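You operate a simulated robot arm through the tools that you are given. There is no shell and no other tool. Be economical: measure what you need, move in short steps, check, and stop when the job is done.

The job below is to be done with a simulated robot arm. You get a single attempt, and the scene is never put back.

Task
Vent the tank to nought, drain it and put the coupler back in its holder.
Fine: open the white wheel first; shut the black wheel once the glass is empty; open the cover only at nought and leave it open.

Only the result counts: the job must be done as asked and must still hold three seconds after the hand-in. Knocking over, shifting, dropping, spilling or breaking anything else fails it. A push-on lid holds only when it is set on centred and level and pressed home; a screw cap is set on level and turned clockwise until tight.

Robot
A 7-joint arm with a two-finger parallel gripper, fixed in place. Base frame: the origin is at the foot of the arm, x ahead of it, y to its left, z up. Units: m, rad, N and s.
Its first joint turns from -2.897 to 2.897 rad. Payload 4.4 kg.
Tool frame: the origin (TCP) lies between the finger pads and is the grasp point; the fingertips stand 0.023 m ahead of it; z points along the fingers, y is the line along which they close. Largest opening 0.094 m; finger width 0.038, thickness 0.01; the body of the gripper, 0.054 by 0.096 m, starts 0.039 m behind the TCP.
Orientation is told as [roll, pitch, yaw] about the base's x, y, z axes, in that order, counted from this pose: with the fingers straight down and closing along the base's y, the tool's x points along the base's -x, its y along +y and its z along -z.

Tools
- The arm moves only by the tool nudge_tool. Its arguments are lists of equal length, an entry for each row: "dp": the shift along the tool's x, y, z in mm, a list of three; "rotation": the turn, a rotation vector about the tool's x, y, z in rad, a list of three; "grip": the gripper command, from -1 (shut) to 1 (fully open), values between in proportion. In form: {"dp": [[dx, dy, dz], ...], "rotation": [[wx, wy, wz], ...], "grip": [grip, ...]}. A call has 1 to 20 rows; each row is the pose to reach, as a shift and turn from the pose commanded when the call began, along the tool's axes at that moment. A row lasts 0.2 s, in which the tool goes at most 0.05 m and 0.15 rad; a call with a longer step from one row to the next is refused whole, and so is a gripper value outside its range. Where a pose cannot be reached the arm comes as near as it can. A force on the tool above 90 N (or 10 N above the force at the start of the call, whichever is more), or a blocked arm, ends the call early, and 0.2 s more pass. Each finger travels about 0.072 m/s and halts on what it meets, pressing with about 34 N; the grip force reading is that of the motor and also rises with nothing between the fingers. The clock runs only during rows and for 0.2 s after the last one: add rows that repeat a pose to give the fingers time. It gives the time, the measured TCP pose, the force on the tool (base axes), the opening and the grip force at its end, in the units of the frame above (readings bear some noise).
- Cameras (640 x 400 px; columns grow to the right, rows downward): "scene" is fixed at [0.0517, -0.5011, 1.6039]; the picture's right is [0.82, -0.58, 0.00], its down [-0.25, -0.36, -0.90] and it looks along [0.52, 0.73, -0.44] (base axes); focal length 342 px, centre (320, 200). "wrist" rides on the gripper at [0.086, 0.016, -0.075] in the tool frame; the picture's right is [-0.18, 0.98, 0.00], its down [-0.58, -0.11, -0.81] and it looks along [-0.79, -0.15, 0.59] (tool axes); focal length 243 px, centre (320, 200). There is no depth. A picture from a camera that has moved, and an enlarged one, comes with that camera's place and axes in the base frame and with its lens. The place of the scene camera against the robot may be out by one fixed shift of up to 0.012 m in any direction.
- grab_frame(camera): a new picture of that camera. The clock stands still meanwhile.
- zoom(camera, box): a new picture of the part [left, top, right, bottom] of that camera's present view, enlarged. The clock stands still meanwhile.
- finish_job(): hands the job in; it is judged then, once.

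Work in short steps. Places have to be worked out from the pictures, the camera data and where the tool is seen: move nearer, look again, correct. Check each grasp and each placing, and mend what went wrong. You have 120 turns and 68 pictures in all, those below and enlarged ones among them. Open the gripper and draw the arm clear of the work before you hand the job in, unless the task says otherwise; then end with one line.

The tools are called after "Call:" as a command line: name --argument value ..., lists and objects as JSON in quotes. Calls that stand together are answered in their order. nudge_tool: Moves the arm, as the interface text tells. Its arguments: {"type":"object","properties":{"dp":{"type":"array","items":{"type":"array","items":{"type":"number"}}},"rotation":{"type":"array","items":{"type":"array","items":{"type":"number"}}},"grip":{"type":"array","items":{"type":"number"}}},"required":["dp","rotation","grip"]} The other tools are called the same way: grab_frame (camera) takes a picture; zoom (camera, box) takes an enlarged picture of a part of a camera's view; finish_job () hands the job in.

At the start:

```text
t: 0.0
ee_pos: [0.8276, -0.0012, 1.2734]
ee_rot: [-0.001, -0.001, -0.001]
force: [-0.8, 0.0, -0.3]
width: 0.094
finger_force: 0.1
```

scene: 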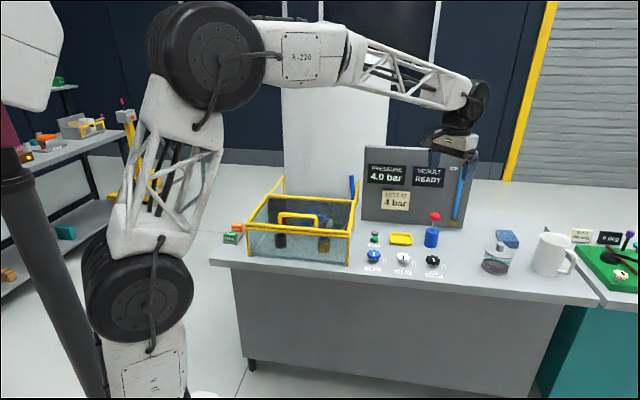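
wrist: 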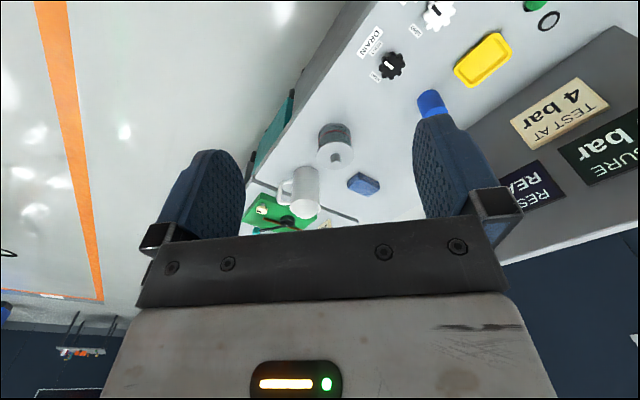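

I start by looking at the panel closely.

Call:
zoom --camera "scene" --box '[350, 140, 550, 285]'

Call:
zoom --camera "scene" --box '[340, 200, 460, 280]'

```text
2.76 times, centred on (450, 212) of scene
camera zoom: at [0.0517, -0.5011, 1.6039], right [0.82, -0.58, 0.0], down [-0.25, -0.36, -0.9], along [0.52, 0.73, -0.44], focal length 943 px, centre (-39, 166)
```

zoom: 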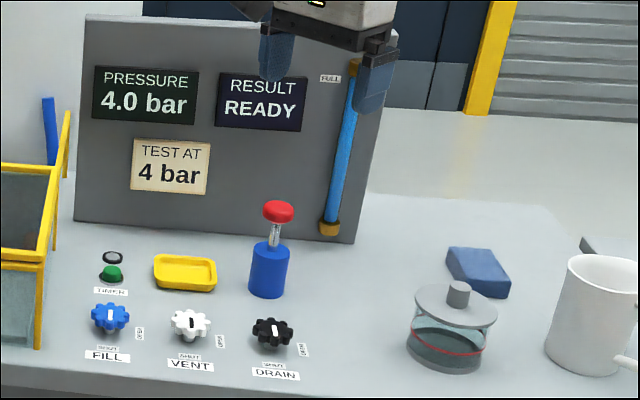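

```text
5.00 times, centred on (400, 240) of scene
camera zoom: at [0.0517, -0.5011, 1.6039], right [0.82, -0.58, 0.0], down [-0.25, -0.36, -0.9], along [0.52, 0.73, -0.44], focal length 1708 px, centre (-80, 0)
```

zoom: 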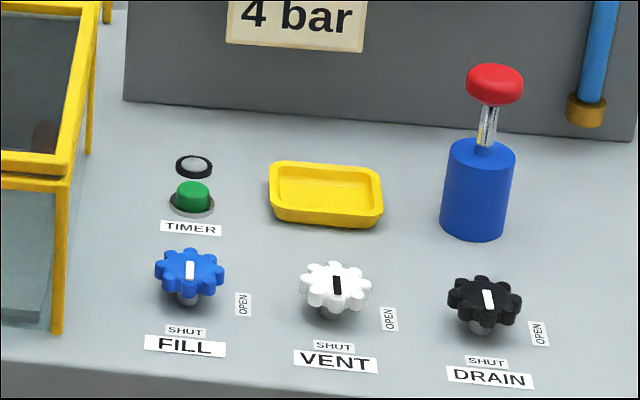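

The wheels show SHUT toward the front and OPEN to the side. Now the caged tank, the coupler and its holder.

Call:
zoom --camera "scene" --box '[220, 165, 380, 275]'

Call:
zoom --camera "scene" --box '[470, 190, 640, 300]'

```text
3.64 times, centred on (300, 220) of scene
camera zoom: at [0.0517, -0.5011, 1.6039], right [0.82, -0.58, 0.0], down [-0.25, -0.36, -0.9], along [0.52, 0.73, -0.44], focal length 1243 px, centre (393, 127)
```

zoom: 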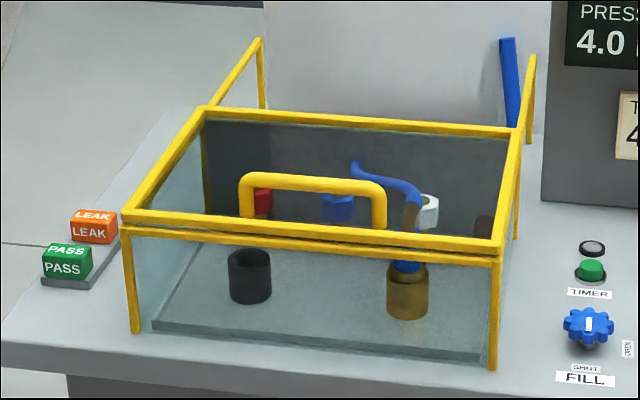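

```text
3.64 times, centred on (555, 245) of scene
camera zoom: at [0.0517, -0.5011, 1.6039], right [0.82, -0.58, 0.0], down [-0.25, -0.36, -0.9], along [0.52, 0.73, -0.44], focal length 1243 px, centre (-534, 36)
```

zoom: 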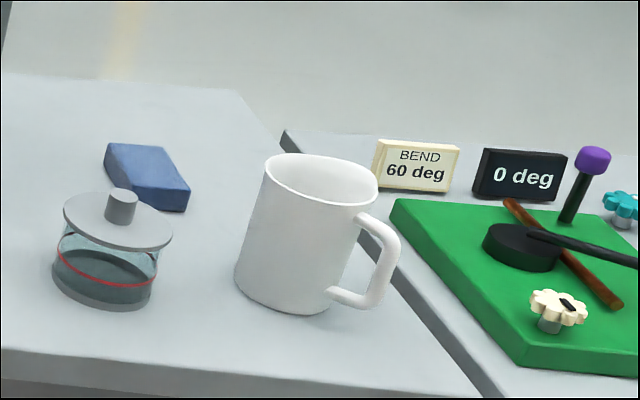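

Geometry estimate: white wheel ≈ (0.90, 0.16), black ≈ (0.97, 0.08), with the bench running at about 45°. Turning SHUT to OPEN is a quarter turn anticlockwise from above. I move above the white wheel at yaw −45° and look.

Call:
nudge_tool --dp '[[-10, 23, 31], [-20, 46, 63], [-30, 69, 94], [-40, 91, 126], [-50, 114, 157], [-60, 137, 189], [-70, 160, 220], [-70, 160, 220]]' --rotation '[[0, 0, 0.112], [0, 0, 0.224], [0, 0, 0.336], [0, 0, 0.449], [0, 0, 0.561], [0, 0, 0.673], [0, 0, 0.785], [0, 0, 0.785]]' --grip '[1, 1, 1, 1, 1, 1, 1, 1]'

Call:
grab_frame --camera "wrist"

Call:
zoom --camera "scene" --box '[340, 180, 480, 280]'

```text
t: 1.8
ee_pos: [0.8986, 0.1565, 1.0538]
ee_rot: [0.0, -0.001, -0.786]
force: [0.0, -0.8, -0.2]
width: 0.0939
finger_force: 0.0
```

```text
61 pictures are left
camera wrist: at [0.8503, 0.2304, 1.1285], right [0.83, 0.56, 0.0], down [0.33, -0.49, 0.81], along [0.46, -0.67, -0.59], focal length 243 px, centre (320, 200)
```

wrist: 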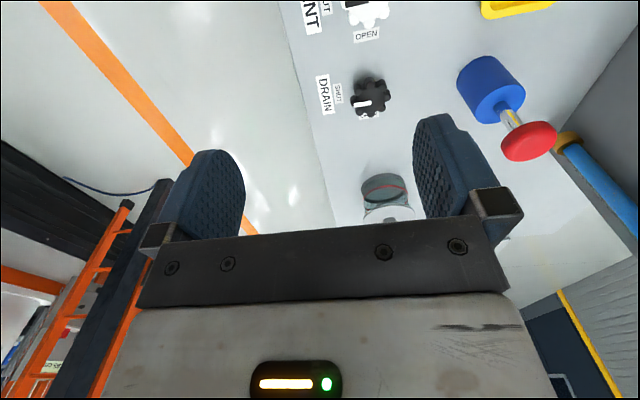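

```text
4.00 times, centred on (410, 230) of scene
camera zoom: at [0.0517, -0.5011, 1.6039], right [0.82, -0.58, 0.0], down [-0.25, -0.36, -0.9], along [0.52, 0.73, -0.44], focal length 1367 px, centre (-40, 80)
```

zoom: 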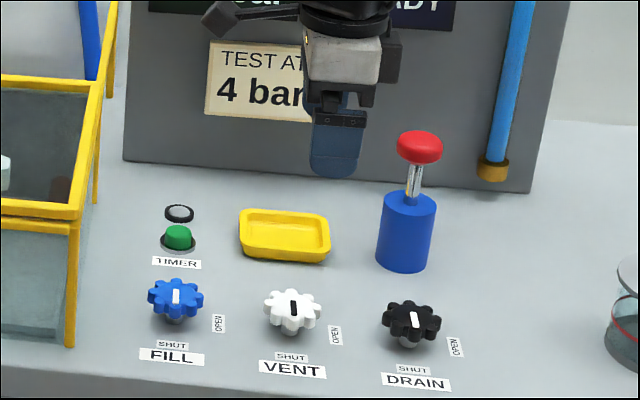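

The wrist camera puts the white wheel about 45 mm to the tool's +y, so I shift there, back off along tool x, go a little lower and look again.

Call:
nudge_tool --dp '[[15, 20, 25], [30, 44, 50], [30, 44, 50]]' --rotation '[[0, 0, 0], [0, 0, 0], [0, 0, 0]]' --grip '[1, 1, 1]'

Call:
grab_frame --camera "wrist"

```text
t: 2.6
ee_pos: [0.9084, 0.2114, 1.0055]
ee_rot: [-0.001, -0.001, -0.786]
force: [0.2, -0.2, 0.2]
width: 0.094
finger_force: 0.0
```

```text
59 pictures are left
camera wrist: at [0.8593, 0.2853, 1.0803], right [0.82, 0.57, 0.0], down [0.33, -0.49, 0.81], along [0.46, -0.67, -0.59], focal length 243 px, centre (320, 200)
```

wrist: 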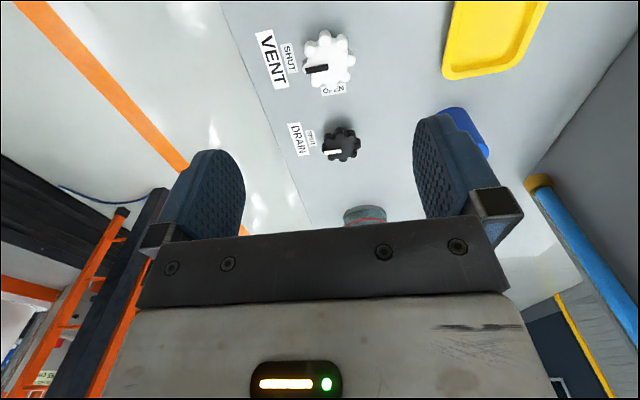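

White wheel ≈ (0.922, 0.205). I centre over it, descend to z≈0.92 and check.

Call:
nudge_tool --dp '[[-7, 2, 40], [-14, 5, 80], [-14, 5, 80]]' --rotation '[[0, 0, 0], [0, 0, 0], [0, 0, 0]]' --grip '[1, 1, 1]'

Call:
grab_frame --camera "wrist"

Call:
zoom --camera "scene" --box '[340, 190, 480, 280]'

```text
t: 3.4
ee_pos: [0.9215, 0.2051, 0.9234]
ee_rot: [-0.001, -0.001, -0.786]
force: [-0.5, 0.9, 0.7]
width: 0.094
finger_force: 0.0
```

```text
58 pictures are left
camera wrist: at [0.8723, 0.2797, 0.998], right [0.83, 0.56, 0.0], down [0.33, -0.49, 0.81], along [0.46, -0.67, -0.59], focal length 243 px, centre (320, 200)
```

wrist: 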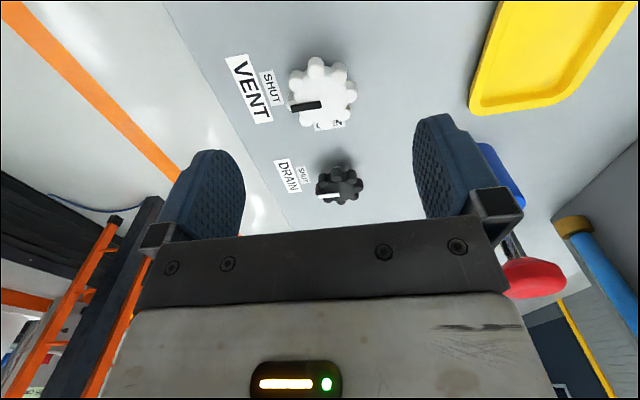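

```text
4.44 times, centred on (410, 235) of scene
camera zoom: at [0.0517, -0.5011, 1.6039], right [0.82, -0.58, 0.0], down [-0.25, -0.36, -0.9], along [0.52, 0.73, -0.44], focal length 1519 px, centre (-80, 44)
```

zoom: 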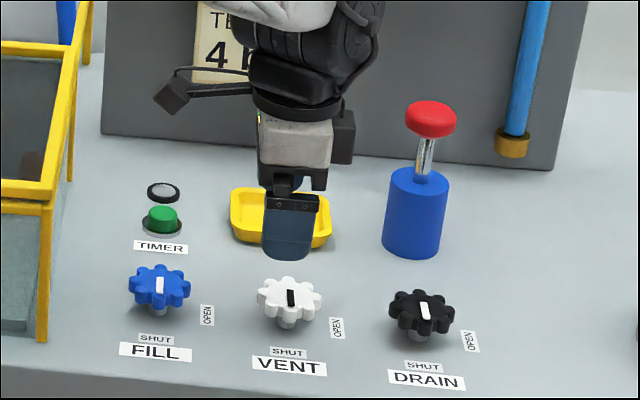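

Both recent views agree on (0.925, 0.205) with the wheel top near z 0.845. I centre and descend so the tips straddle it, then close gently.

Call:
nudge_tool --dp '[[-2, 2, 35], [-2, 2, 55], [-2, 2, 65], [-2, 2, 65]]' --rotation '[[0, 0, 0], [0, 0, 0], [0, 0, 0], [0, 0, 0]]' --grip '[1, 1, 1, 1]'

Call:
grab_frame --camera "wrist"

Call:
zoom --camera "scene" --box '[350, 210, 450, 280]'

```text
t: 4.4
ee_pos: [0.9245, 0.2046, 0.8591]
ee_rot: [0.001, -0.001, -0.785]
force: [-0.5, 0.1, 0.6]
width: 0.094
finger_force: 0.0
```

```text
56 pictures are left
camera wrist: at [0.8757, 0.2791, 0.934], right [0.82, 0.57, 0.0], down [0.33, -0.49, 0.81], along [0.46, -0.67, -0.59], focal length 243 px, centre (320, 200)
```

wrist: 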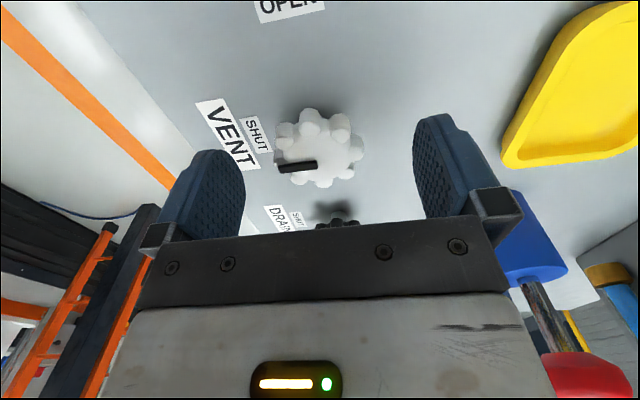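

```text
5.71 times, centred on (400, 245) of scene
camera zoom: at [0.0517, -0.5011, 1.6039], right [0.82, -0.58, 0.0], down [-0.25, -0.36, -0.9], along [0.52, 0.73, -0.44], focal length 1953 px, centre (-137, -57)
```

zoom: 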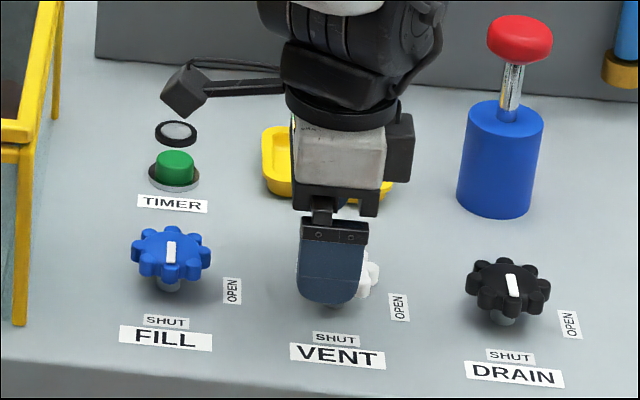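

Well centred; I lower 7 mm more and close on the wheel.

Call:
nudge_tool --dp '[[0, 0, 4], [0, 0, 7], [0, 0, 7], [0, 0, 7], [0, 0, 7], [0, 0, 7]]' --rotation '[[0, 0, 0], [0, 0, 0], [0, 0, 0], [0, 0, 0], [0, 0, 0], [0, 0, 0]]' --grip '[1, 1, 0, -0.2, -0.2, -0.2]'

Call:
grab_frame --camera "wrist"

```text
t: 5.8
ee_pos: [0.9238, 0.2043, 0.8519]
ee_rot: [0.0, -0.001, -0.786]
force: [-25.4, -29.0, 8.5]
width: 0.0546
finger_force: 19.5
```

```text
54 pictures are left
camera wrist: at [0.8749, 0.2783, 0.9274], right [0.83, 0.56, 0.0], down [0.33, -0.49, 0.81], along [0.45, -0.67, -0.59], focal length 243 px, centre (320, 200)
```

wrist: 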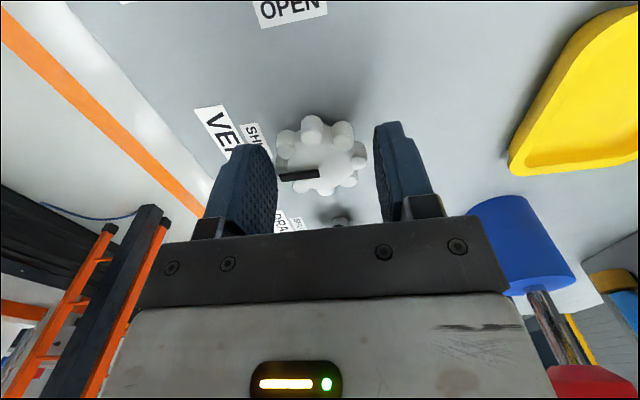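

The front finger touches first (force along −v), so I shift 3 mm to tool −y, close fully, and turn anticlockwise.

Call:
nudge_tool --dp '[[0, -3, 0], [0, -3, 0], [0, -3, 0]]' --rotation '[[0, 0, 0], [0, 0, 0], [0, 0, 0]]' --grip '[0, -0.4, -0.4]'

Call:
nudge_tool --dp '[[0, 0, 0], [0, 0, 0], [0, 0, 0], [0, 0, 0], [0, 0, 0]]' --rotation '[[0, 0, -0.1], [0, 0, -0.2], [0, 0, -0.3], [0, 0, -0.4], [0, 0, -0.4]]' --grip '[-0.4, -0.4, -0.4, -0.4, -0.4]'

Call:
grab_frame --camera "wrist"

```text
t: 6.6
ee_pos: [0.9221, 0.2026, 0.8517]
ee_rot: [0.001, 0.0, -0.785]
force: [-11.9, -1.9, 0.3]
width: 0.0496
finger_force: 45.2
```

```text
t: 7.8
ee_pos: [0.9228, 0.2, 0.8521]
ee_rot: [0.0, 0.0, -0.384]
force: [-15.7, -60.4, -5.7]
width: 0.0553
finger_force: 30.8
```

```text
53 pictures are left
camera wrist: at [0.849, 0.2499, 0.9275], right [0.54, 0.84, 0.0], down [0.5, -0.32, 0.81], along [0.68, -0.44, -0.59], focal length 243 px, centre (320, 200)
```

wrist: 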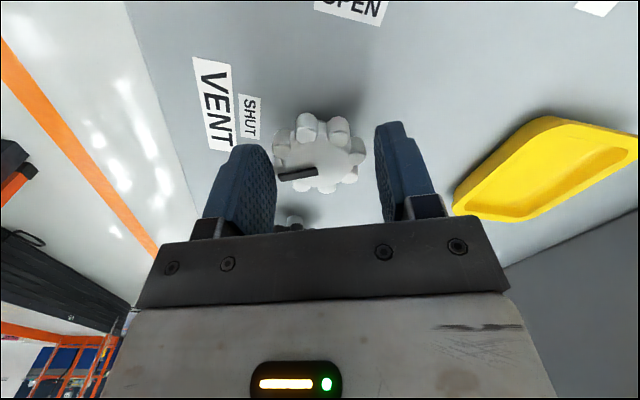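

The wheel turns with the hand; the hand is a little off-centre toward +y, so I shift and continue turning.

Call:
nudge_tool --dp '[[0, -3, 0], [0, -3, 0], [0, -3, 0], [0, -3, 0], [0, -3, 0]]' --rotation '[[0, 0, 0], [0, 0, -0.1], [0, 0, -0.2], [0, 0, -0.3], [0, 0, -0.4]]' --grip '[-0.4, -0.4, -0.4, -0.4, -0.4]'

Call:
grab_frame --camera "wrist"

```text
t: 9.0
ee_pos: [0.9214, 0.1987, 0.8521]
ee_rot: [0.0, 0.0, 0.014]
force: [11.0, -64.5, -15.2]
width: 0.0568
finger_force: 32.6
```

```text
52 pictures are left
camera wrist: at [0.8356, 0.2148, 0.9275], right [0.17, 0.99, 0.0], down [0.58, -0.1, 0.81], along [0.8, -0.14, -0.59], focal length 243 px, centre (320, 200)
```

wrist: 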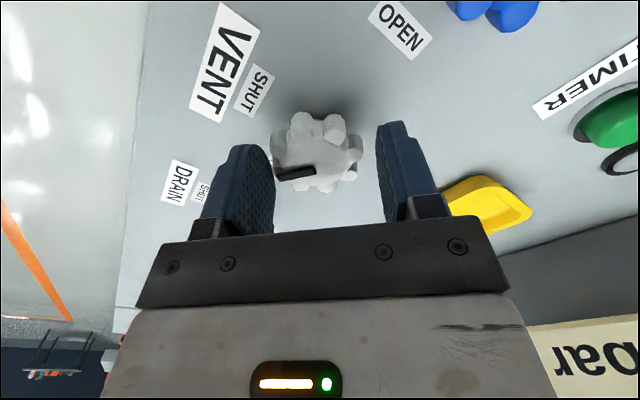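

The −y force remains: the right finger isn't bearing yet. I shift 5 mm more to −y and check the force.

Call:
nudge_tool --dp '[[0, -3, 0], [0, -5, 0], [0, -5, 0]]' --rotation '[[0, 0, 0], [0, 0, 0], [0, 0, 0]]' --grip '[-0.4, -0.4, -0.4]'

```text
t: 9.8
ee_pos: [0.9215, 0.1949, 0.8527]
ee_rot: [0.0, 0.002, 0.013]
force: [5.9, -49.9, -7.6]
width: 0.0499
finger_force: 24.5
```

Width closed to 50 mm, so both fingers are nearly on. I continue turning with a bit more shift.

Call:
nudge_tool --dp '[[0, -3, 0], [0, -3, 0], [0, -3, 0], [0, -3, 0], [0, -3, 0], [0, -3, 0], [0, -3, 0]]' --rotation '[[0, 0, 0], [0, 0, -0.15], [0, 0, -0.3], [0, 0, -0.45], [0, 0, -0.6], [0, 0, -0.75], [0, 0, -0.78]]' --grip '[-0.4, -0.4, -0.4, -0.4, -0.4, -0.4, -0.4]'

Call:
grab_frame --camera "wrist"

Call:
zoom --camera "scene" --box '[350, 140, 550, 285]'

```text
t: 11.5
ee_pos: [0.923, 0.1868, 0.8529]
ee_rot: [-0.002, -0.001, 0.792]
force: [10.2, -19.7, -4.8]
width: 0.0497
finger_force: 45.0
stopped in row 7: the force on the tool passed its limit (the readings are from after the stop); the commanded pose is now the measured one
```

```text
51 pictures are left
camera wrist: at [0.8507, 0.1384, 0.9278], right [-0.57, 0.82, 0.0], down [0.48, 0.34, 0.81], along [0.66, 0.46, -0.59], focal length 243 px, centre (320, 200)
```

wrist: 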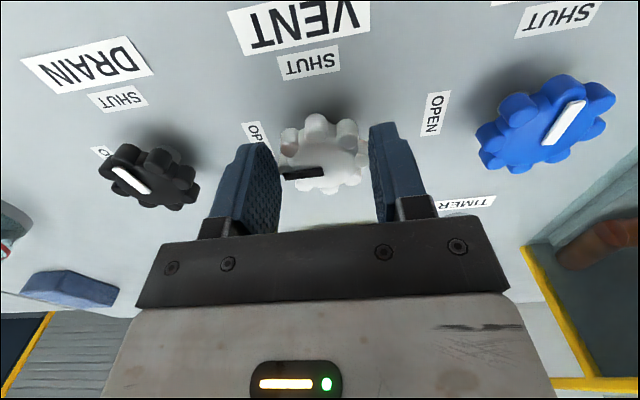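

```text
2.76 times, centred on (450, 212) of scene
camera zoom: at [0.0517, -0.5011, 1.6039], right [0.82, -0.58, 0.0], down [-0.25, -0.36, -0.9], along [0.52, 0.73, -0.44], focal length 943 px, centre (-39, 166)
```

zoom: 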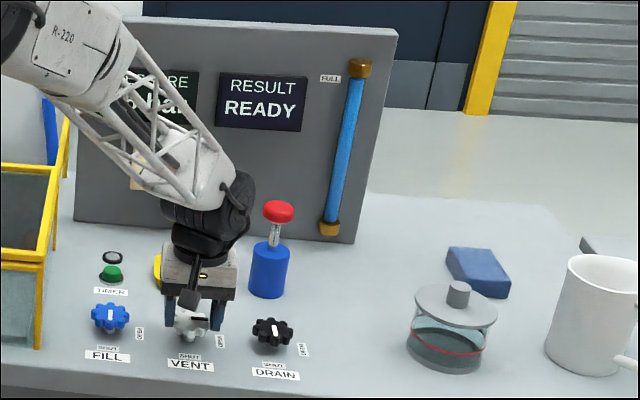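

The white pointer now faces OPEN and the stop was reached. I release and rise, staying clear, then read the display.

Call:
nudge_tool --dp '[[0, 0, 0], [0, 0, 0], [0, 0, 0], [0, 0, -30], [0, 0, -80], [0, 0, -120]]' --rotation '[[0, 0, 0], [0, 0, 0], [0, 0, 0], [0, 0, 0], [0, 0, 0], [0, 0, 0]]' --grip '[0.5, 1, 1, 1, 1, 1]'

Call:
grab_frame --camera "wrist"

Call:
zoom --camera "scene" --box '[350, 140, 550, 285]'

```text
t: 12.9
ee_pos: [0.9238, 0.1855, 0.973]
ee_rot: [0.002, 0.001, 0.792]
force: [-0.4, -0.4, -0.7]
width: 0.0942
finger_force: 0.0
```

```text
49 pictures are left
camera wrist: at [0.8522, 0.1376, 1.0485], right [-0.57, 0.82, 0.0], down [0.49, 0.34, 0.81], along [0.66, 0.46, -0.59], focal length 243 px, centre (320, 200)
```

wrist: 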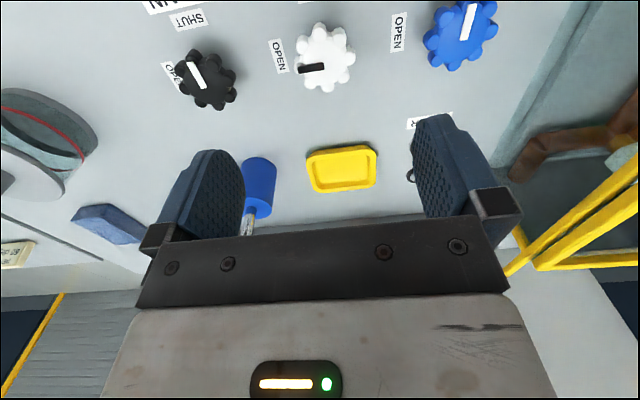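

```text
2.76 times, centred on (450, 212) of scene
camera zoom: at [0.0517, -0.5011, 1.6039], right [0.82, -0.58, 0.0], down [-0.25, -0.36, -0.9], along [0.52, 0.73, -0.44], focal length 943 px, centre (-39, 166)
```

zoom: 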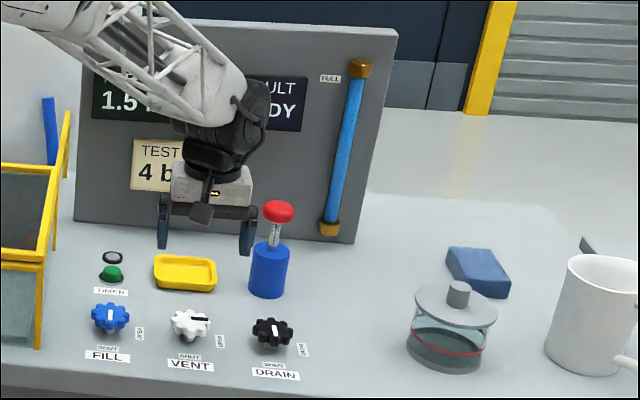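

Pressure is falling (1.5 bar). Triangulating both views, the white wheel is at (0.930, 0.195) and the black at about (1.008, 0.118). I go above the black wheel at yaw −45°.

Call:
nudge_tool --dp '[[-1, -10, 0], [-2, -20, 0], [-3, -30, 0], [-4, -40, 0], [-5, -50, 0], [-6, -60, 0], [-7, -70, 0], [-8, -80, 10], [-9, -90, 20], [-10, -100, 30], [-11, -107, 40], [-11, -107, 40]]' --rotation '[[0, 0, 0.143], [0, 0, 0.286], [0, 0, 0.429], [0, 0, 0.572], [0, 0, 0.715], [0, 0, 0.858], [0, 0, 1.0], [0, 0, 1.144], [0, 0, 1.287], [0, 0, 1.43], [0, 0, 1.573], [0, 0, 1.573]]' --grip '[1, 1, 1, 1, 1, 1, 1, 1, 1, 1, 1, 1]'

Call:
grab_frame --camera "wrist"

Call:
zoom --camera "scene" --box '[350, 140, 550, 285]'

```text
t: 15.5
ee_pos: [1.0035, 0.1196, 0.932]
ee_rot: [0.002, -0.002, -0.782]
force: [-0.7, 0.9, -0.5]
width: 0.0939
finger_force: 0.0
```

```text
47 pictures are left
camera wrist: at [0.9556, 0.1936, 1.0079], right [0.82, 0.57, 0.0], down [0.33, -0.49, 0.81], along [0.46, -0.66, -0.59], focal length 243 px, centre (320, 200)
```

wrist: 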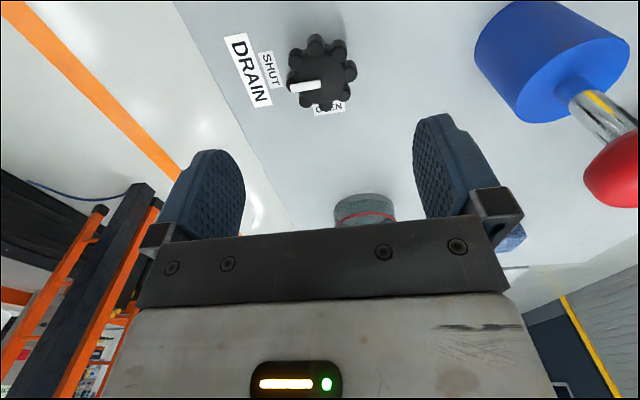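

```text
2.76 times, centred on (450, 212) of scene
camera zoom: at [0.0517, -0.5011, 1.6039], right [0.82, -0.58, 0.0], down [-0.25, -0.36, -0.9], along [0.52, 0.73, -0.44], focal length 943 px, centre (-39, 166)
```

zoom: 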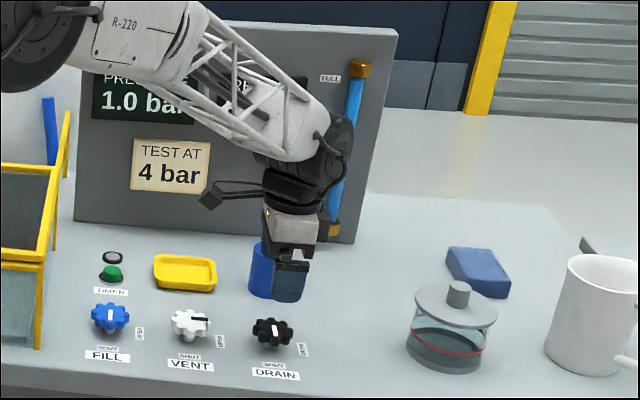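

Reach is fine. Black wheel ≈ (1.0095, 0.1185); I centre, descend to z 0.853 and close moderately to test centring.

Call:
nudge_tool --dp '[[-5, 3, 30], [-5, 3, 55], [-5, 3, 70], [-5, 3, 79], [-5, 3, 79], [-5, 3, 79]]' --rotation '[[0, 0, 0], [0, 0, 0], [0, 0, 0], [0, 0, 0], [0, 0, 0], [0, 0, 0]]' --grip '[1, 1, 1, 1, 0.5, 0.3]'

Call:
grab_frame --camera "wrist"

```text
t: 16.9
ee_pos: [1.0108, 0.1192, 0.8551]
ee_rot: [-0.001, -0.001, -0.78]
force: [-1.0, 0.1, 0.0]
width: 0.0608
finger_force: 0.1
```

```text
45 pictures are left
camera wrist: at [0.9622, 0.1932, 0.9294], right [0.82, 0.57, 0.0], down [0.34, -0.49, 0.81], along [0.46, -0.66, -0.59], focal length 243 px, centre (320, 200)
```

wrist: 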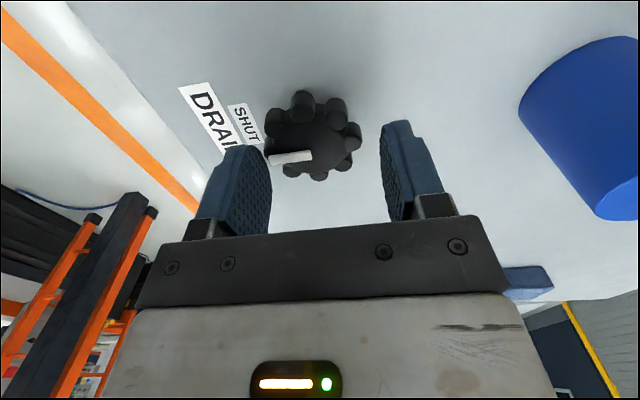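

Wheel sits ~5 mm to tool −y; I shift, close, and turn anticlockwise with a small first step.

Call:
nudge_tool --dp '[[0, -5, 2], [0, -5, 2], [0, -5, 2], [0, -5, 2]]' --rotation '[[0, 0, 0], [0, 0, 0], [0, 0, 0], [0, 0, 0]]' --grip '[0.3, 0, -0.4, -0.4]'

```text
t: 17.9
ee_pos: [1.0076, 0.1163, 0.8521]
ee_rot: [0.001, -0.001, -0.781]
force: [15.9, 9.9, -5.9]
width: 0.0497
finger_force: 45.3
```

Grip is balanced. Turn the black wheel a quarter turn anticlockwise.

Call:
nudge_tool --dp '[[0, 0, 0], [0, 0, 0], [0, 0, 0], [0, 0, 0], [0, 0, 0], [0, 0, 0], [0, 0, 0], [0, 0, 0], [0, 0, 0], [0, 0, 0], [0, 0, 0], [0, 0, 0]]' --rotation '[[0, 0, -0.13], [0, 0, -0.27], [0, 0, -0.41], [0, 0, -0.55], [0, 0, -0.69], [0, 0, -0.83], [0, 0, -0.97], [0, 0, -1.11], [0, 0, -1.25], [0, 0, -1.39], [0, 0, -1.5], [0, 0, -1.57]]' --grip '[-0.4, -0.4, -0.4, -0.4, -0.4, -0.4, -0.4, -0.4, -0.4, -0.4, -0.4, -0.4]'

Call:
grab_frame --camera "wrist"

Call:
zoom --camera "scene" --box '[350, 140, 550, 285]'

```text
t: 20.5
ee_pos: [1.007, 0.1165, 0.8514]
ee_rot: [0.001, 0.002, 0.79]
force: [-19.1, 38.5, 16.2]
width: 0.0497
finger_force: 44.9
```

```text
44 pictures are left
camera wrist: at [0.9358, 0.0678, 0.9273], right [-0.57, 0.82, 0.0], down [0.49, 0.34, 0.81], along [0.66, 0.46, -0.59], focal length 243 px, centre (320, 200)
```

wrist: 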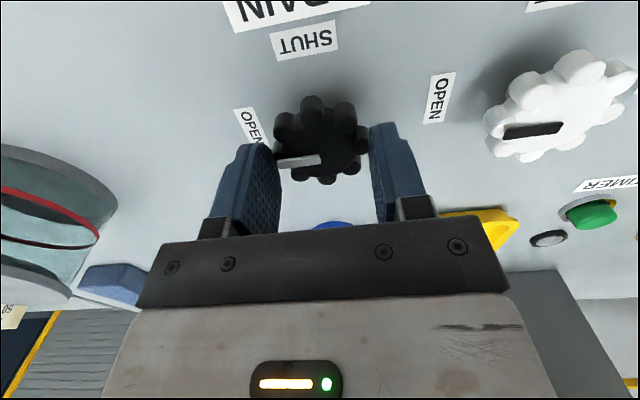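

```text
2.76 times, centred on (450, 212) of scene
camera zoom: at [0.0517, -0.5011, 1.6039], right [0.82, -0.58, 0.0], down [-0.25, -0.36, -0.9], along [0.52, 0.73, -0.44], focal length 943 px, centre (-39, 166)
```

zoom: 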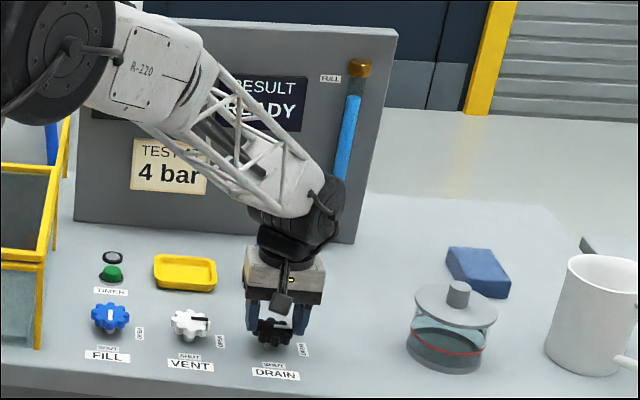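

The glass level is falling. I hold the wheel open and wait 4 s.

Call:
nudge_tool --dp '[[0, 0, 0], [0, 0, 0], [0, 0, 0], [0, 0, 0], [0, 0, 0], [0, 0, 0], [0, 0, 0], [0, 0, 0], [0, 0, 0], [0, 0, 0], [0, 0, 0], [0, 0, 0], [0, 0, 0], [0, 0, 0], [0, 0, 0], [0, 0, 0], [0, 0, 0], [0, 0, 0], [0, 0, 0], [0, 0, 0]]' --rotation '[[0, 0, 0], [0, 0, 0], [0, 0, 0], [0, 0, 0], [0, 0, 0], [0, 0, 0], [0, 0, 0], [0, 0, 0], [0, 0, 0], [0, 0, 0], [0, 0, 0], [0, 0, 0], [0, 0, 0], [0, 0, 0], [0, 0, 0], [0, 0, 0], [0, 0, 0], [0, 0, 0], [0, 0, 0], [0, 0, 0]]' --grip '[-0.4, -0.4, -0.4, -0.4, -0.4, -0.4, -0.4, -0.4, -0.4, -0.4, -0.4, -0.4, -0.4, -0.4, -0.4, -0.4, -0.4, -0.4, -0.4, -0.4]'

Call:
zoom --camera "scene" --box '[350, 140, 550, 285]'

```text
t: 24.7
ee_pos: [1.0073, 0.1163, 0.8526]
ee_rot: [-0.002, 0.001, 0.789]
force: [-43.5, 32.4, 8.0]
width: 0.0495
finger_force: 44.9
```

```text
2.76 times, centred on (450, 212) of scene
camera zoom: at [0.0517, -0.5011, 1.6039], right [0.82, -0.58, 0.0], down [-0.25, -0.36, -0.9], along [0.52, 0.73, -0.44], focal length 943 px, centre (-39, 166)
```

zoom: 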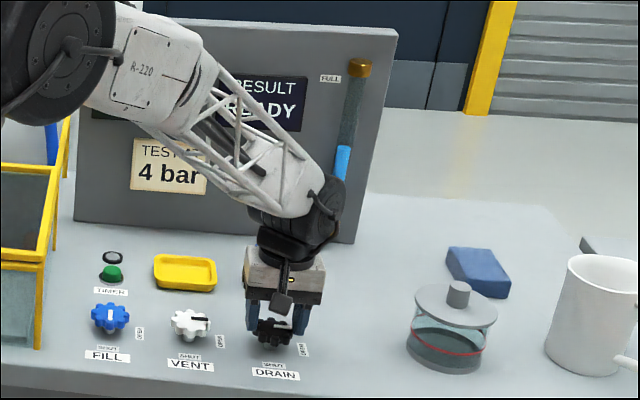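

It drains ~13 px/s with ~72 px left, so I wait 8 s more.

Call:
nudge_tool --dp '[[0, 0, 0], [0, 0, 0], [0, 0, 0], [0, 0, 0], [0, 0, 0], [0, 0, 0], [0, 0, 0], [0, 0, 0], [0, 0, 0], [0, 0, 0], [0, 0, 0], [0, 0, 0], [0, 0, 0], [0, 0, 0], [0, 0, 0], [0, 0, 0], [0, 0, 0], [0, 0, 0], [0, 0, 0], [0, 0, 0]]' --rotation '[[0, 0, 0], [0, 0, 0], [0, 0, 0], [0, 0, 0], [0, 0, 0], [0, 0, 0], [0, 0, 0], [0, 0, 0], [0, 0, 0], [0, 0, 0], [0, 0, 0], [0, 0, 0], [0, 0, 0], [0, 0, 0], [0, 0, 0], [0, 0, 0], [0, 0, 0], [0, 0, 0], [0, 0, 0], [0, 0, 0]]' --grip '[-0.4, -0.4, -0.4, -0.4, -0.4, -0.4, -0.4, -0.4, -0.4, -0.4, -0.4, -0.4, -0.4, -0.4, -0.4, -0.4, -0.4, -0.4, -0.4, -0.4]'

Call:
nudge_tool --dp '[[0, 0, 0], [0, 0, 0], [0, 0, 0], [0, 0, 0], [0, 0, 0], [0, 0, 0], [0, 0, 0], [0, 0, 0], [0, 0, 0], [0, 0, 0], [0, 0, 0], [0, 0, 0], [0, 0, 0], [0, 0, 0], [0, 0, 0], [0, 0, 0], [0, 0, 0], [0, 0, 0], [0, 0, 0], [0, 0, 0]]' --rotation '[[0, 0, 0], [0, 0, 0], [0, 0, 0], [0, 0, 0], [0, 0, 0], [0, 0, 0], [0, 0, 0], [0, 0, 0], [0, 0, 0], [0, 0, 0], [0, 0, 0], [0, 0, 0], [0, 0, 0], [0, 0, 0], [0, 0, 0], [0, 0, 0], [0, 0, 0], [0, 0, 0], [0, 0, 0], [0, 0, 0]]' --grip '[-0.4, -0.4, -0.4, -0.4, -0.4, -0.4, -0.4, -0.4, -0.4, -0.4, -0.4, -0.4, -0.4, -0.4, -0.4, -0.4, -0.4, -0.4, -0.4, -0.4]'

Call:
zoom --camera "scene" --box '[430, 150, 490, 240]'

```text
t: 28.9
ee_pos: [1.0073, 0.1171, 0.8514]
ee_rot: [-0.002, -0.001, 0.789]
force: [-47.2, 32.4, 2.6]
width: 0.0495
finger_force: 44.7
```

```text
t: 33.1
ee_pos: [1.0078, 0.1168, 0.8503]
ee_rot: [-0.002, 0.001, 0.788]
force: [-46.4, 34.2, 0.0]
width: 0.0497
finger_force: 45.2
```

```text
4.44 times, centred on (460, 195) of scene
camera zoom: at [0.0517, -0.5011, 1.6039], right [0.82, -0.58, 0.0], down [-0.25, -0.36, -0.9], along [0.52, 0.73, -0.44], focal length 1519 px, centre (-302, 222)
```

zoom: 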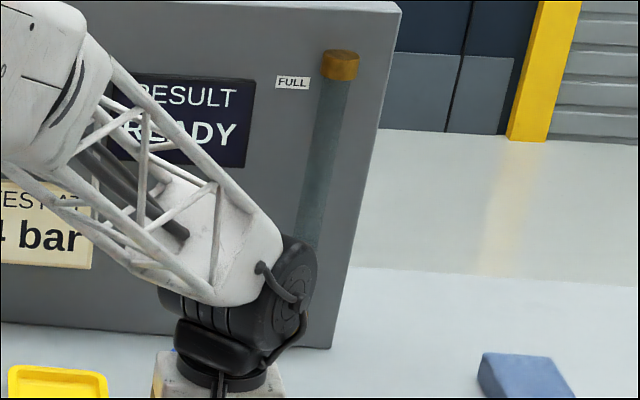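

The visible part of the glass is empty but its foot is hidden. I let go, move aside and check before shutting.

Call:
nudge_tool --dp '[[0, 0, 0], [0, 0, 0], [0, 0, 0], [0, 0, -40], [0, 0, -70], [30, 0, -90], [70, 0, -90], [110, 0, -90], [110, 0, -90]]' --rotation '[[0, 0, 0], [0, 0, 0], [0, 0, 0], [0, 0, 0], [0, 0, 0], [0, 0, 0], [0, 0, 0], [0, 0, 0], [0, 0, 0]]' --grip '[0.5, 1, 1, 1, 1, 1, 1, 1, 1]'

Call:
zoom --camera "scene" --box '[350, 140, 550, 285]'

```text
t: 35.1
ee_pos: [0.9293, 0.0376, 0.9411]
ee_rot: [-0.002, -0.001, 0.788]
force: [-0.3, -0.5, 0.4]
width: 0.094
finger_force: 0.0
```

```text
2.76 times, centred on (450, 212) of scene
camera zoom: at [0.0517, -0.5011, 1.6039], right [0.82, -0.58, 0.0], down [-0.25, -0.36, -0.9], along [0.52, 0.73, -0.44], focal length 943 px, centre (-39, 166)
```

zoom: 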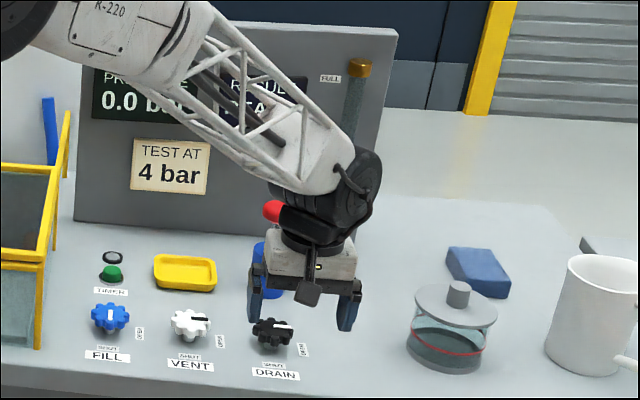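

Pressure is at 0.0. The foot of the glass is still hidden, so I slide left.

Call:
nudge_tool --dp '[[0, 45, -10], [0, 90, -20], [0, 130, -20], [0, 130, -20]]' --rotation '[[0, 0, 0], [0, 0, 0], [0, 0, 0], [0, 0, 0]]' --grip '[1, 1, 1, 1]'

Call:
zoom --camera "scene" --box '[350, 140, 550, 285]'

```text
t: 36.1
ee_pos: [0.8385, 0.1288, 0.962]
ee_rot: [-0.003, 0.002, 0.789]
force: [0.0, 0.4, -0.5]
width: 0.0936
finger_force: 0.1
```

```text
2.76 times, centred on (450, 212) of scene
camera zoom: at [0.0517, -0.5011, 1.6039], right [0.82, -0.58, 0.0], down [-0.25, -0.36, -0.9], along [0.52, 0.73, -0.44], focal length 943 px, centre (-39, 166)
```

zoom: 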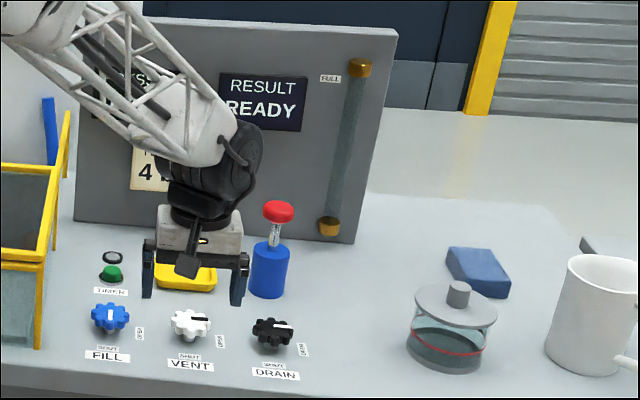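

The glass is fully empty. I return by the same path to the black wheel.

Call:
nudge_tool --dp '[[0, -45, 0], [0, -90, 0], [-15, -128, 0], [-60, -128, 0], [-111, -128, 0], [-111, -128, 40], [-111, -128, 75], [-111, -128, 100], [-111, -128, 110], [-111, -128, 110]]' --rotation '[[0, 0, 0], [0, 0, 0], [0, 0, 0], [0, 0, 0], [0, 0, 0], [0, 0, 0], [0, 0, 0], [0, 0, 0], [0, 0, 0], [0, 0, 0]]' --grip '[1, 1, 1, 1, 1, 1, 1, 1, 1, 1]'

```text
refused: row 5 steps farther than a row can; nothing moved
```

Split the long row and resend.

Call:
nudge_tool --dp '[[0, -45, 0], [0, -90, 0], [-15, -128, 0], [-60, -128, 0], [-90, -128, 0], [-111, -128, 10], [-111, -128, 45], [-111, -128, 75], [-111, -128, 100], [-111, -128, 110], [-111, -128, 110]]' --rotation '[[0, 0, 0], [0, 0, 0], [0, 0, 0], [0, 0, 0], [0, 0, 0], [0, 0, 0], [0, 0, 0], [0, 0, 0], [0, 0, 0], [0, 0, 0], [0, 0, 0]]' --grip '[1, 1, 1, 1, 1, 1, 1, 1, 1, 1, 1]'

Call:
nudge_tool --dp '[[0, 0, 0], [0, 0, 0], [0, 0, 0], [0, 0, 0]]' --rotation '[[0, 0, 0], [0, 0, 0], [0, 0, 0], [0, 0, 0]]' --grip '[0.4, 0, -0.4, -0.4]'

```text
t: 38.5
ee_pos: [1.0074, 0.1175, 0.8521]
ee_rot: [-0.002, 0.001, 0.79]
force: [0.4, -0.1, 0.0]
width: 0.0942
finger_force: 0.1
```

```text
t: 39.5
ee_pos: [1.006, 0.1167, 0.8523]
ee_rot: [-0.003, 0.0, 0.787]
force: [24.7, -18.9, -8.5]
width: 0.0498
finger_force: 45.2
```

Gripped at the same place; I turn back clockwise to SHUT, slightly past a quarter to reach the stop.

Call:
nudge_tool --dp '[[0, 0, 0], [0, 0, 0], [0, 0, 0], [0, 0, 0], [0, 0, 0], [0, 0, 0], [0, 0, 0], [0, 0, 0], [0, 0, 0], [0, 0, 0], [0, 0, 0], [0, 0, 0], [0, 0, 0]]' --rotation '[[0, 0, 0.13], [0, 0, 0.27], [0, 0, 0.41], [0, 0, 0.55], [0, 0, 0.69], [0, 0, 0.83], [0, 0, 0.97], [0, 0, 1.11], [0, 0, 1.25], [0, 0, 1.39], [0, 0, 1.5], [0, 0, 1.58], [0, 0, 1.6]]' --grip '[-0.4, -0.4, -0.4, -0.4, -0.4, -0.4, -0.4, -0.4, -0.4, -0.4, -0.4, -0.4, -0.4]'

Call:
grab_frame --camera "wrist"

```text
t: 42.3
ee_pos: [1.0067, 0.1187, 0.8533]
ee_rot: [0.0, -0.002, -0.811]
force: [-15.0, -34.5, 20.0]
width: 0.05
finger_force: 45.4
```

```text
38 pictures are left
camera wrist: at [0.9595, 0.1935, 0.9276], right [0.84, 0.54, 0.0], down [0.32, -0.5, 0.81], along [0.44, -0.68, -0.59], focal length 243 px, centre (320, 200)
```

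wrist: 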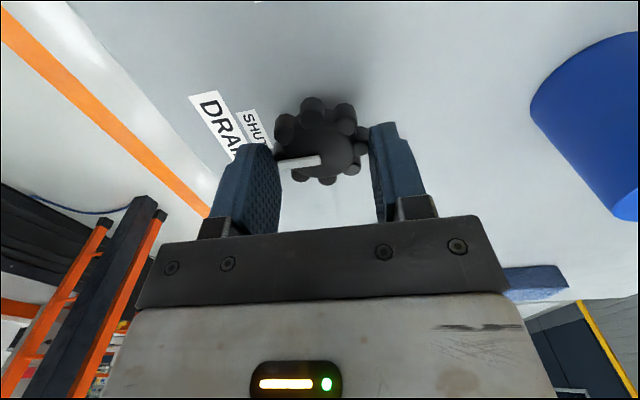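

Pointer at SHUT. I release, rise, and travel above the cage to look at the cover handle.

Call:
nudge_tool --dp '[[0, 0, 0], [0, 0, 0], [0, 0, 0], [0, 0, -40], [0, 0, -85], [0, 0, -130], [0, 0, -175], [30, 0, -210], [65, -5, -240], [100, -10, -265], [145, -15, -280], [193, -20, -290], [241, -25, -300], [289, -30, -305], [337, -35, -310], [385, -40, -315], [433, -45, -320], [481, -47, -320], [525, -47, -320], [525, -47, -320]]' --rotation '[[0, 0, 0], [0, 0, 0], [0, 0, 0], [0, 0, 0], [0, 0, 0], [0, 0, 0], [0, 0, 0], [0, 0, 0], [0, 0, 0], [0, 0, 0], [0, 0, 0], [0, 0, 0], [0, 0, 0], [0, 0, 0], [0, 0, 0], [0, 0, 0], [0, 0, 0], [0, 0, 0], [0, 0, 0], [0, 0, 0]]' --grip '[0.5, 1, 1, 1, 1, 1, 1, 1, 1, 1, 1, 1, 1, 1, 1, 1, 1, 1, 1, 1]'

Call:
grab_frame --camera "wrist"

Call:
grab_frame --camera "scene"

```text
t: 46.5
ee_pos: [0.6096, 0.4655, 1.1686]
ee_rot: [-0.001, -0.002, -0.812]
force: [0.2, 0.2, 0.1]
width: 0.0941
finger_force: 0.0
```

```text
37 pictures are left
camera wrist: at [0.5631, 0.542, 1.2444], right [0.84, 0.54, 0.0], down [0.32, -0.5, 0.81], along [0.44, -0.68, -0.59], focal length 243 px, centre (320, 200)
```

wrist: 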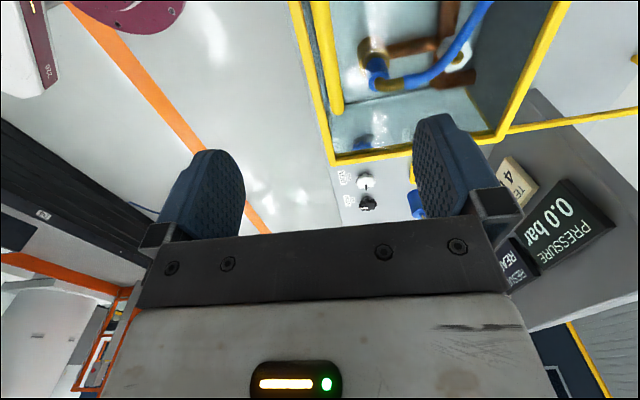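

```text
36 pictures are left
```

scene: 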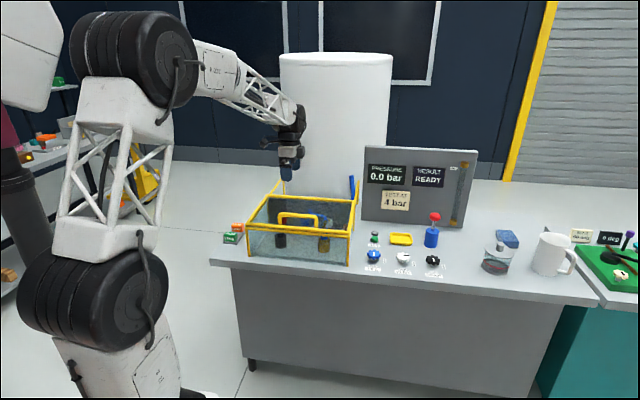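

I see the right end of the handle; I back off 100 mm along tool x for a full view and triangulation.

Call:
nudge_tool --dp '[[45, 0, 0], [90, 0, 0], [110, 0, 0], [110, 0, 0]]' --rotation '[[0, 0, 0], [0, 0, 0], [0, 0, 0], [0, 0, 0]]' --grip '[1, 1, 1, 1]'

Call:
grab_frame --camera "wrist"

```text
t: 47.5
ee_pos: [0.5361, 0.5449, 1.1703]
ee_rot: [0.0, -0.001, -0.81]
force: [-0.1, -0.8, -0.7]
width: 0.0942
finger_force: 0.1
```

```text
35 pictures are left
camera wrist: at [0.4875, 0.6207, 1.2458], right [0.84, 0.54, 0.0], down [0.32, -0.5, 0.81], along [0.44, -0.68, -0.59], focal length 243 px, centre (320, 200)
```

wrist: 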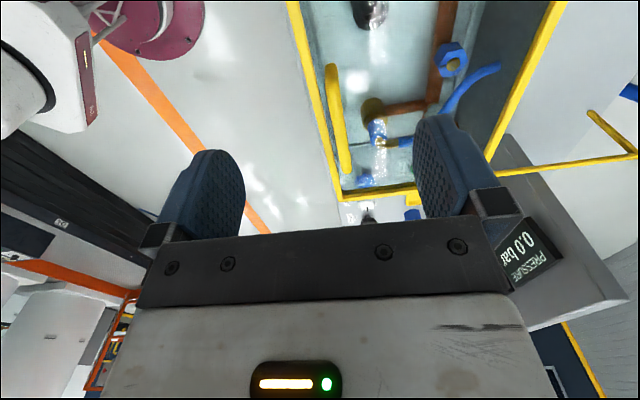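

Handle: bar mid ≈ (0.622, 0.460), z≈0.976, along the bench; hinge at the back, ~0.25 m behind it. Before lifting, I test free-air reach at the handle's final (lid-vertical) place, ≈ (0.82, 0.66, 1.21).

Call:
nudge_tool --dp '[[-10, 0, -30], [-20, 30, -40], [-35, 70, -40], [-50, 110, -40], [-65, 150, -40], [-80, 190, -40], [-95, 230, -40], [-105, 265, -40], [-111, 286, -40], [-111, 286, -40]]' --rotation '[[0, 0, 0], [0, 0, 0], [0, 0, 0], [0, 0, 0], [0, 0, 0], [0, 0, 0], [0, 0, 0], [0, 0, 0], [0, 0, 0], [0, 0, 0]]' --grip '[1, 1, 1, 1, 1, 1, 1, 1, 1, 1]'

Call:
grab_frame --camera "scene"

Call:
grab_frame --camera "wrist"

```text
t: 49.7
ee_pos: [0.8186, 0.6628, 1.2093]
ee_rot: [0.0, -0.002, -0.812]
force: [-0.6, 0.5, 0.1]
width: 0.0943
finger_force: 0.1
```

```text
34 pictures are left
```

scene: 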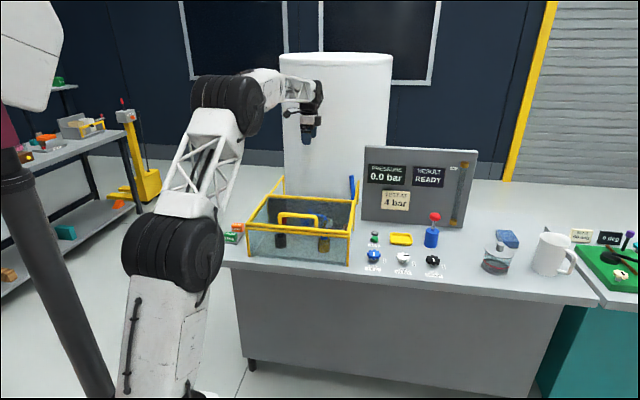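

```text
33 pictures are left
camera wrist: at [0.772, 0.7385, 1.2848], right [0.84, 0.54, 0.0], down [0.32, -0.5, 0.81], along [0.44, -0.68, -0.59], focal length 243 px, centre (320, 200)
```

wrist: 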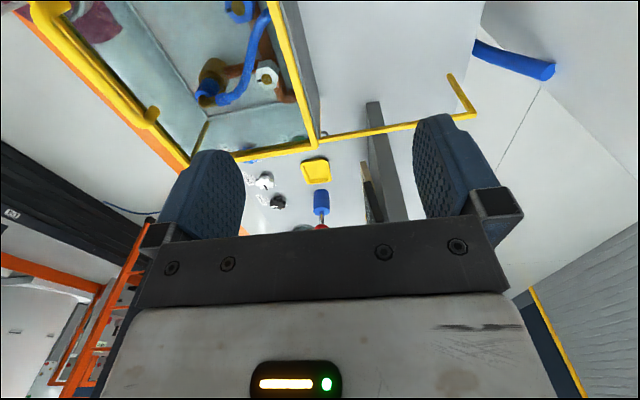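

Reach is fine. The cover's rails run back from the hinge, so it swings up and back. I return above the handle at (0.620, 0.458), z≈1.06.

Call:
nudge_tool --dp '[[0, -40, 0], [0, -80, 0], [0, -120, 0], [0, -160, 10], [0, -200, 30], [-3, -240, 60], [-5, -270, 95], [-8, -285, 130], [-11, -286, 150], [-11, -286, 150]]' --rotation '[[0, 0, 0], [0, 0, 0], [0, 0, 0], [0, 0, 0], [0, 0, 0], [0, 0, 0], [0, 0, 0], [0, 0, 0], [0, 0, 0], [0, 0, 0]]' --grip '[1, 1, 1, 1, 1, 1, 1, 1, 1, 1]'

Call:
grab_frame --camera "wrist"

```text
t: 51.9
ee_pos: [0.6202, 0.4566, 1.0607]
ee_rot: [-0.001, -0.001, -0.809]
force: [0.2, 0.1, 0.6]
width: 0.0943
finger_force: 0.1
```

```text
32 pictures are left
camera wrist: at [0.5735, 0.5314, 1.1354], right [0.84, 0.54, 0.0], down [0.32, -0.5, 0.81], along [0.44, -0.68, -0.59], focal length 243 px, centre (320, 200)
```

wrist: 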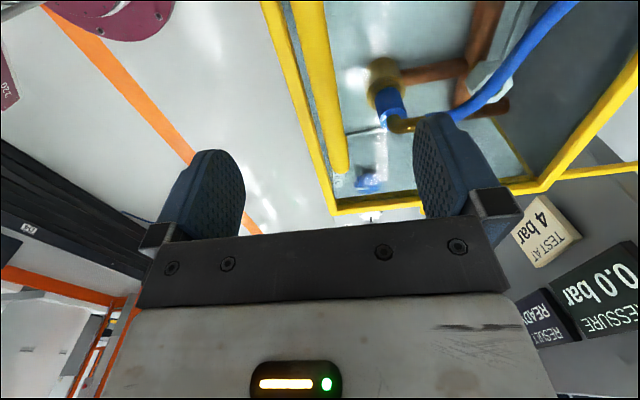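

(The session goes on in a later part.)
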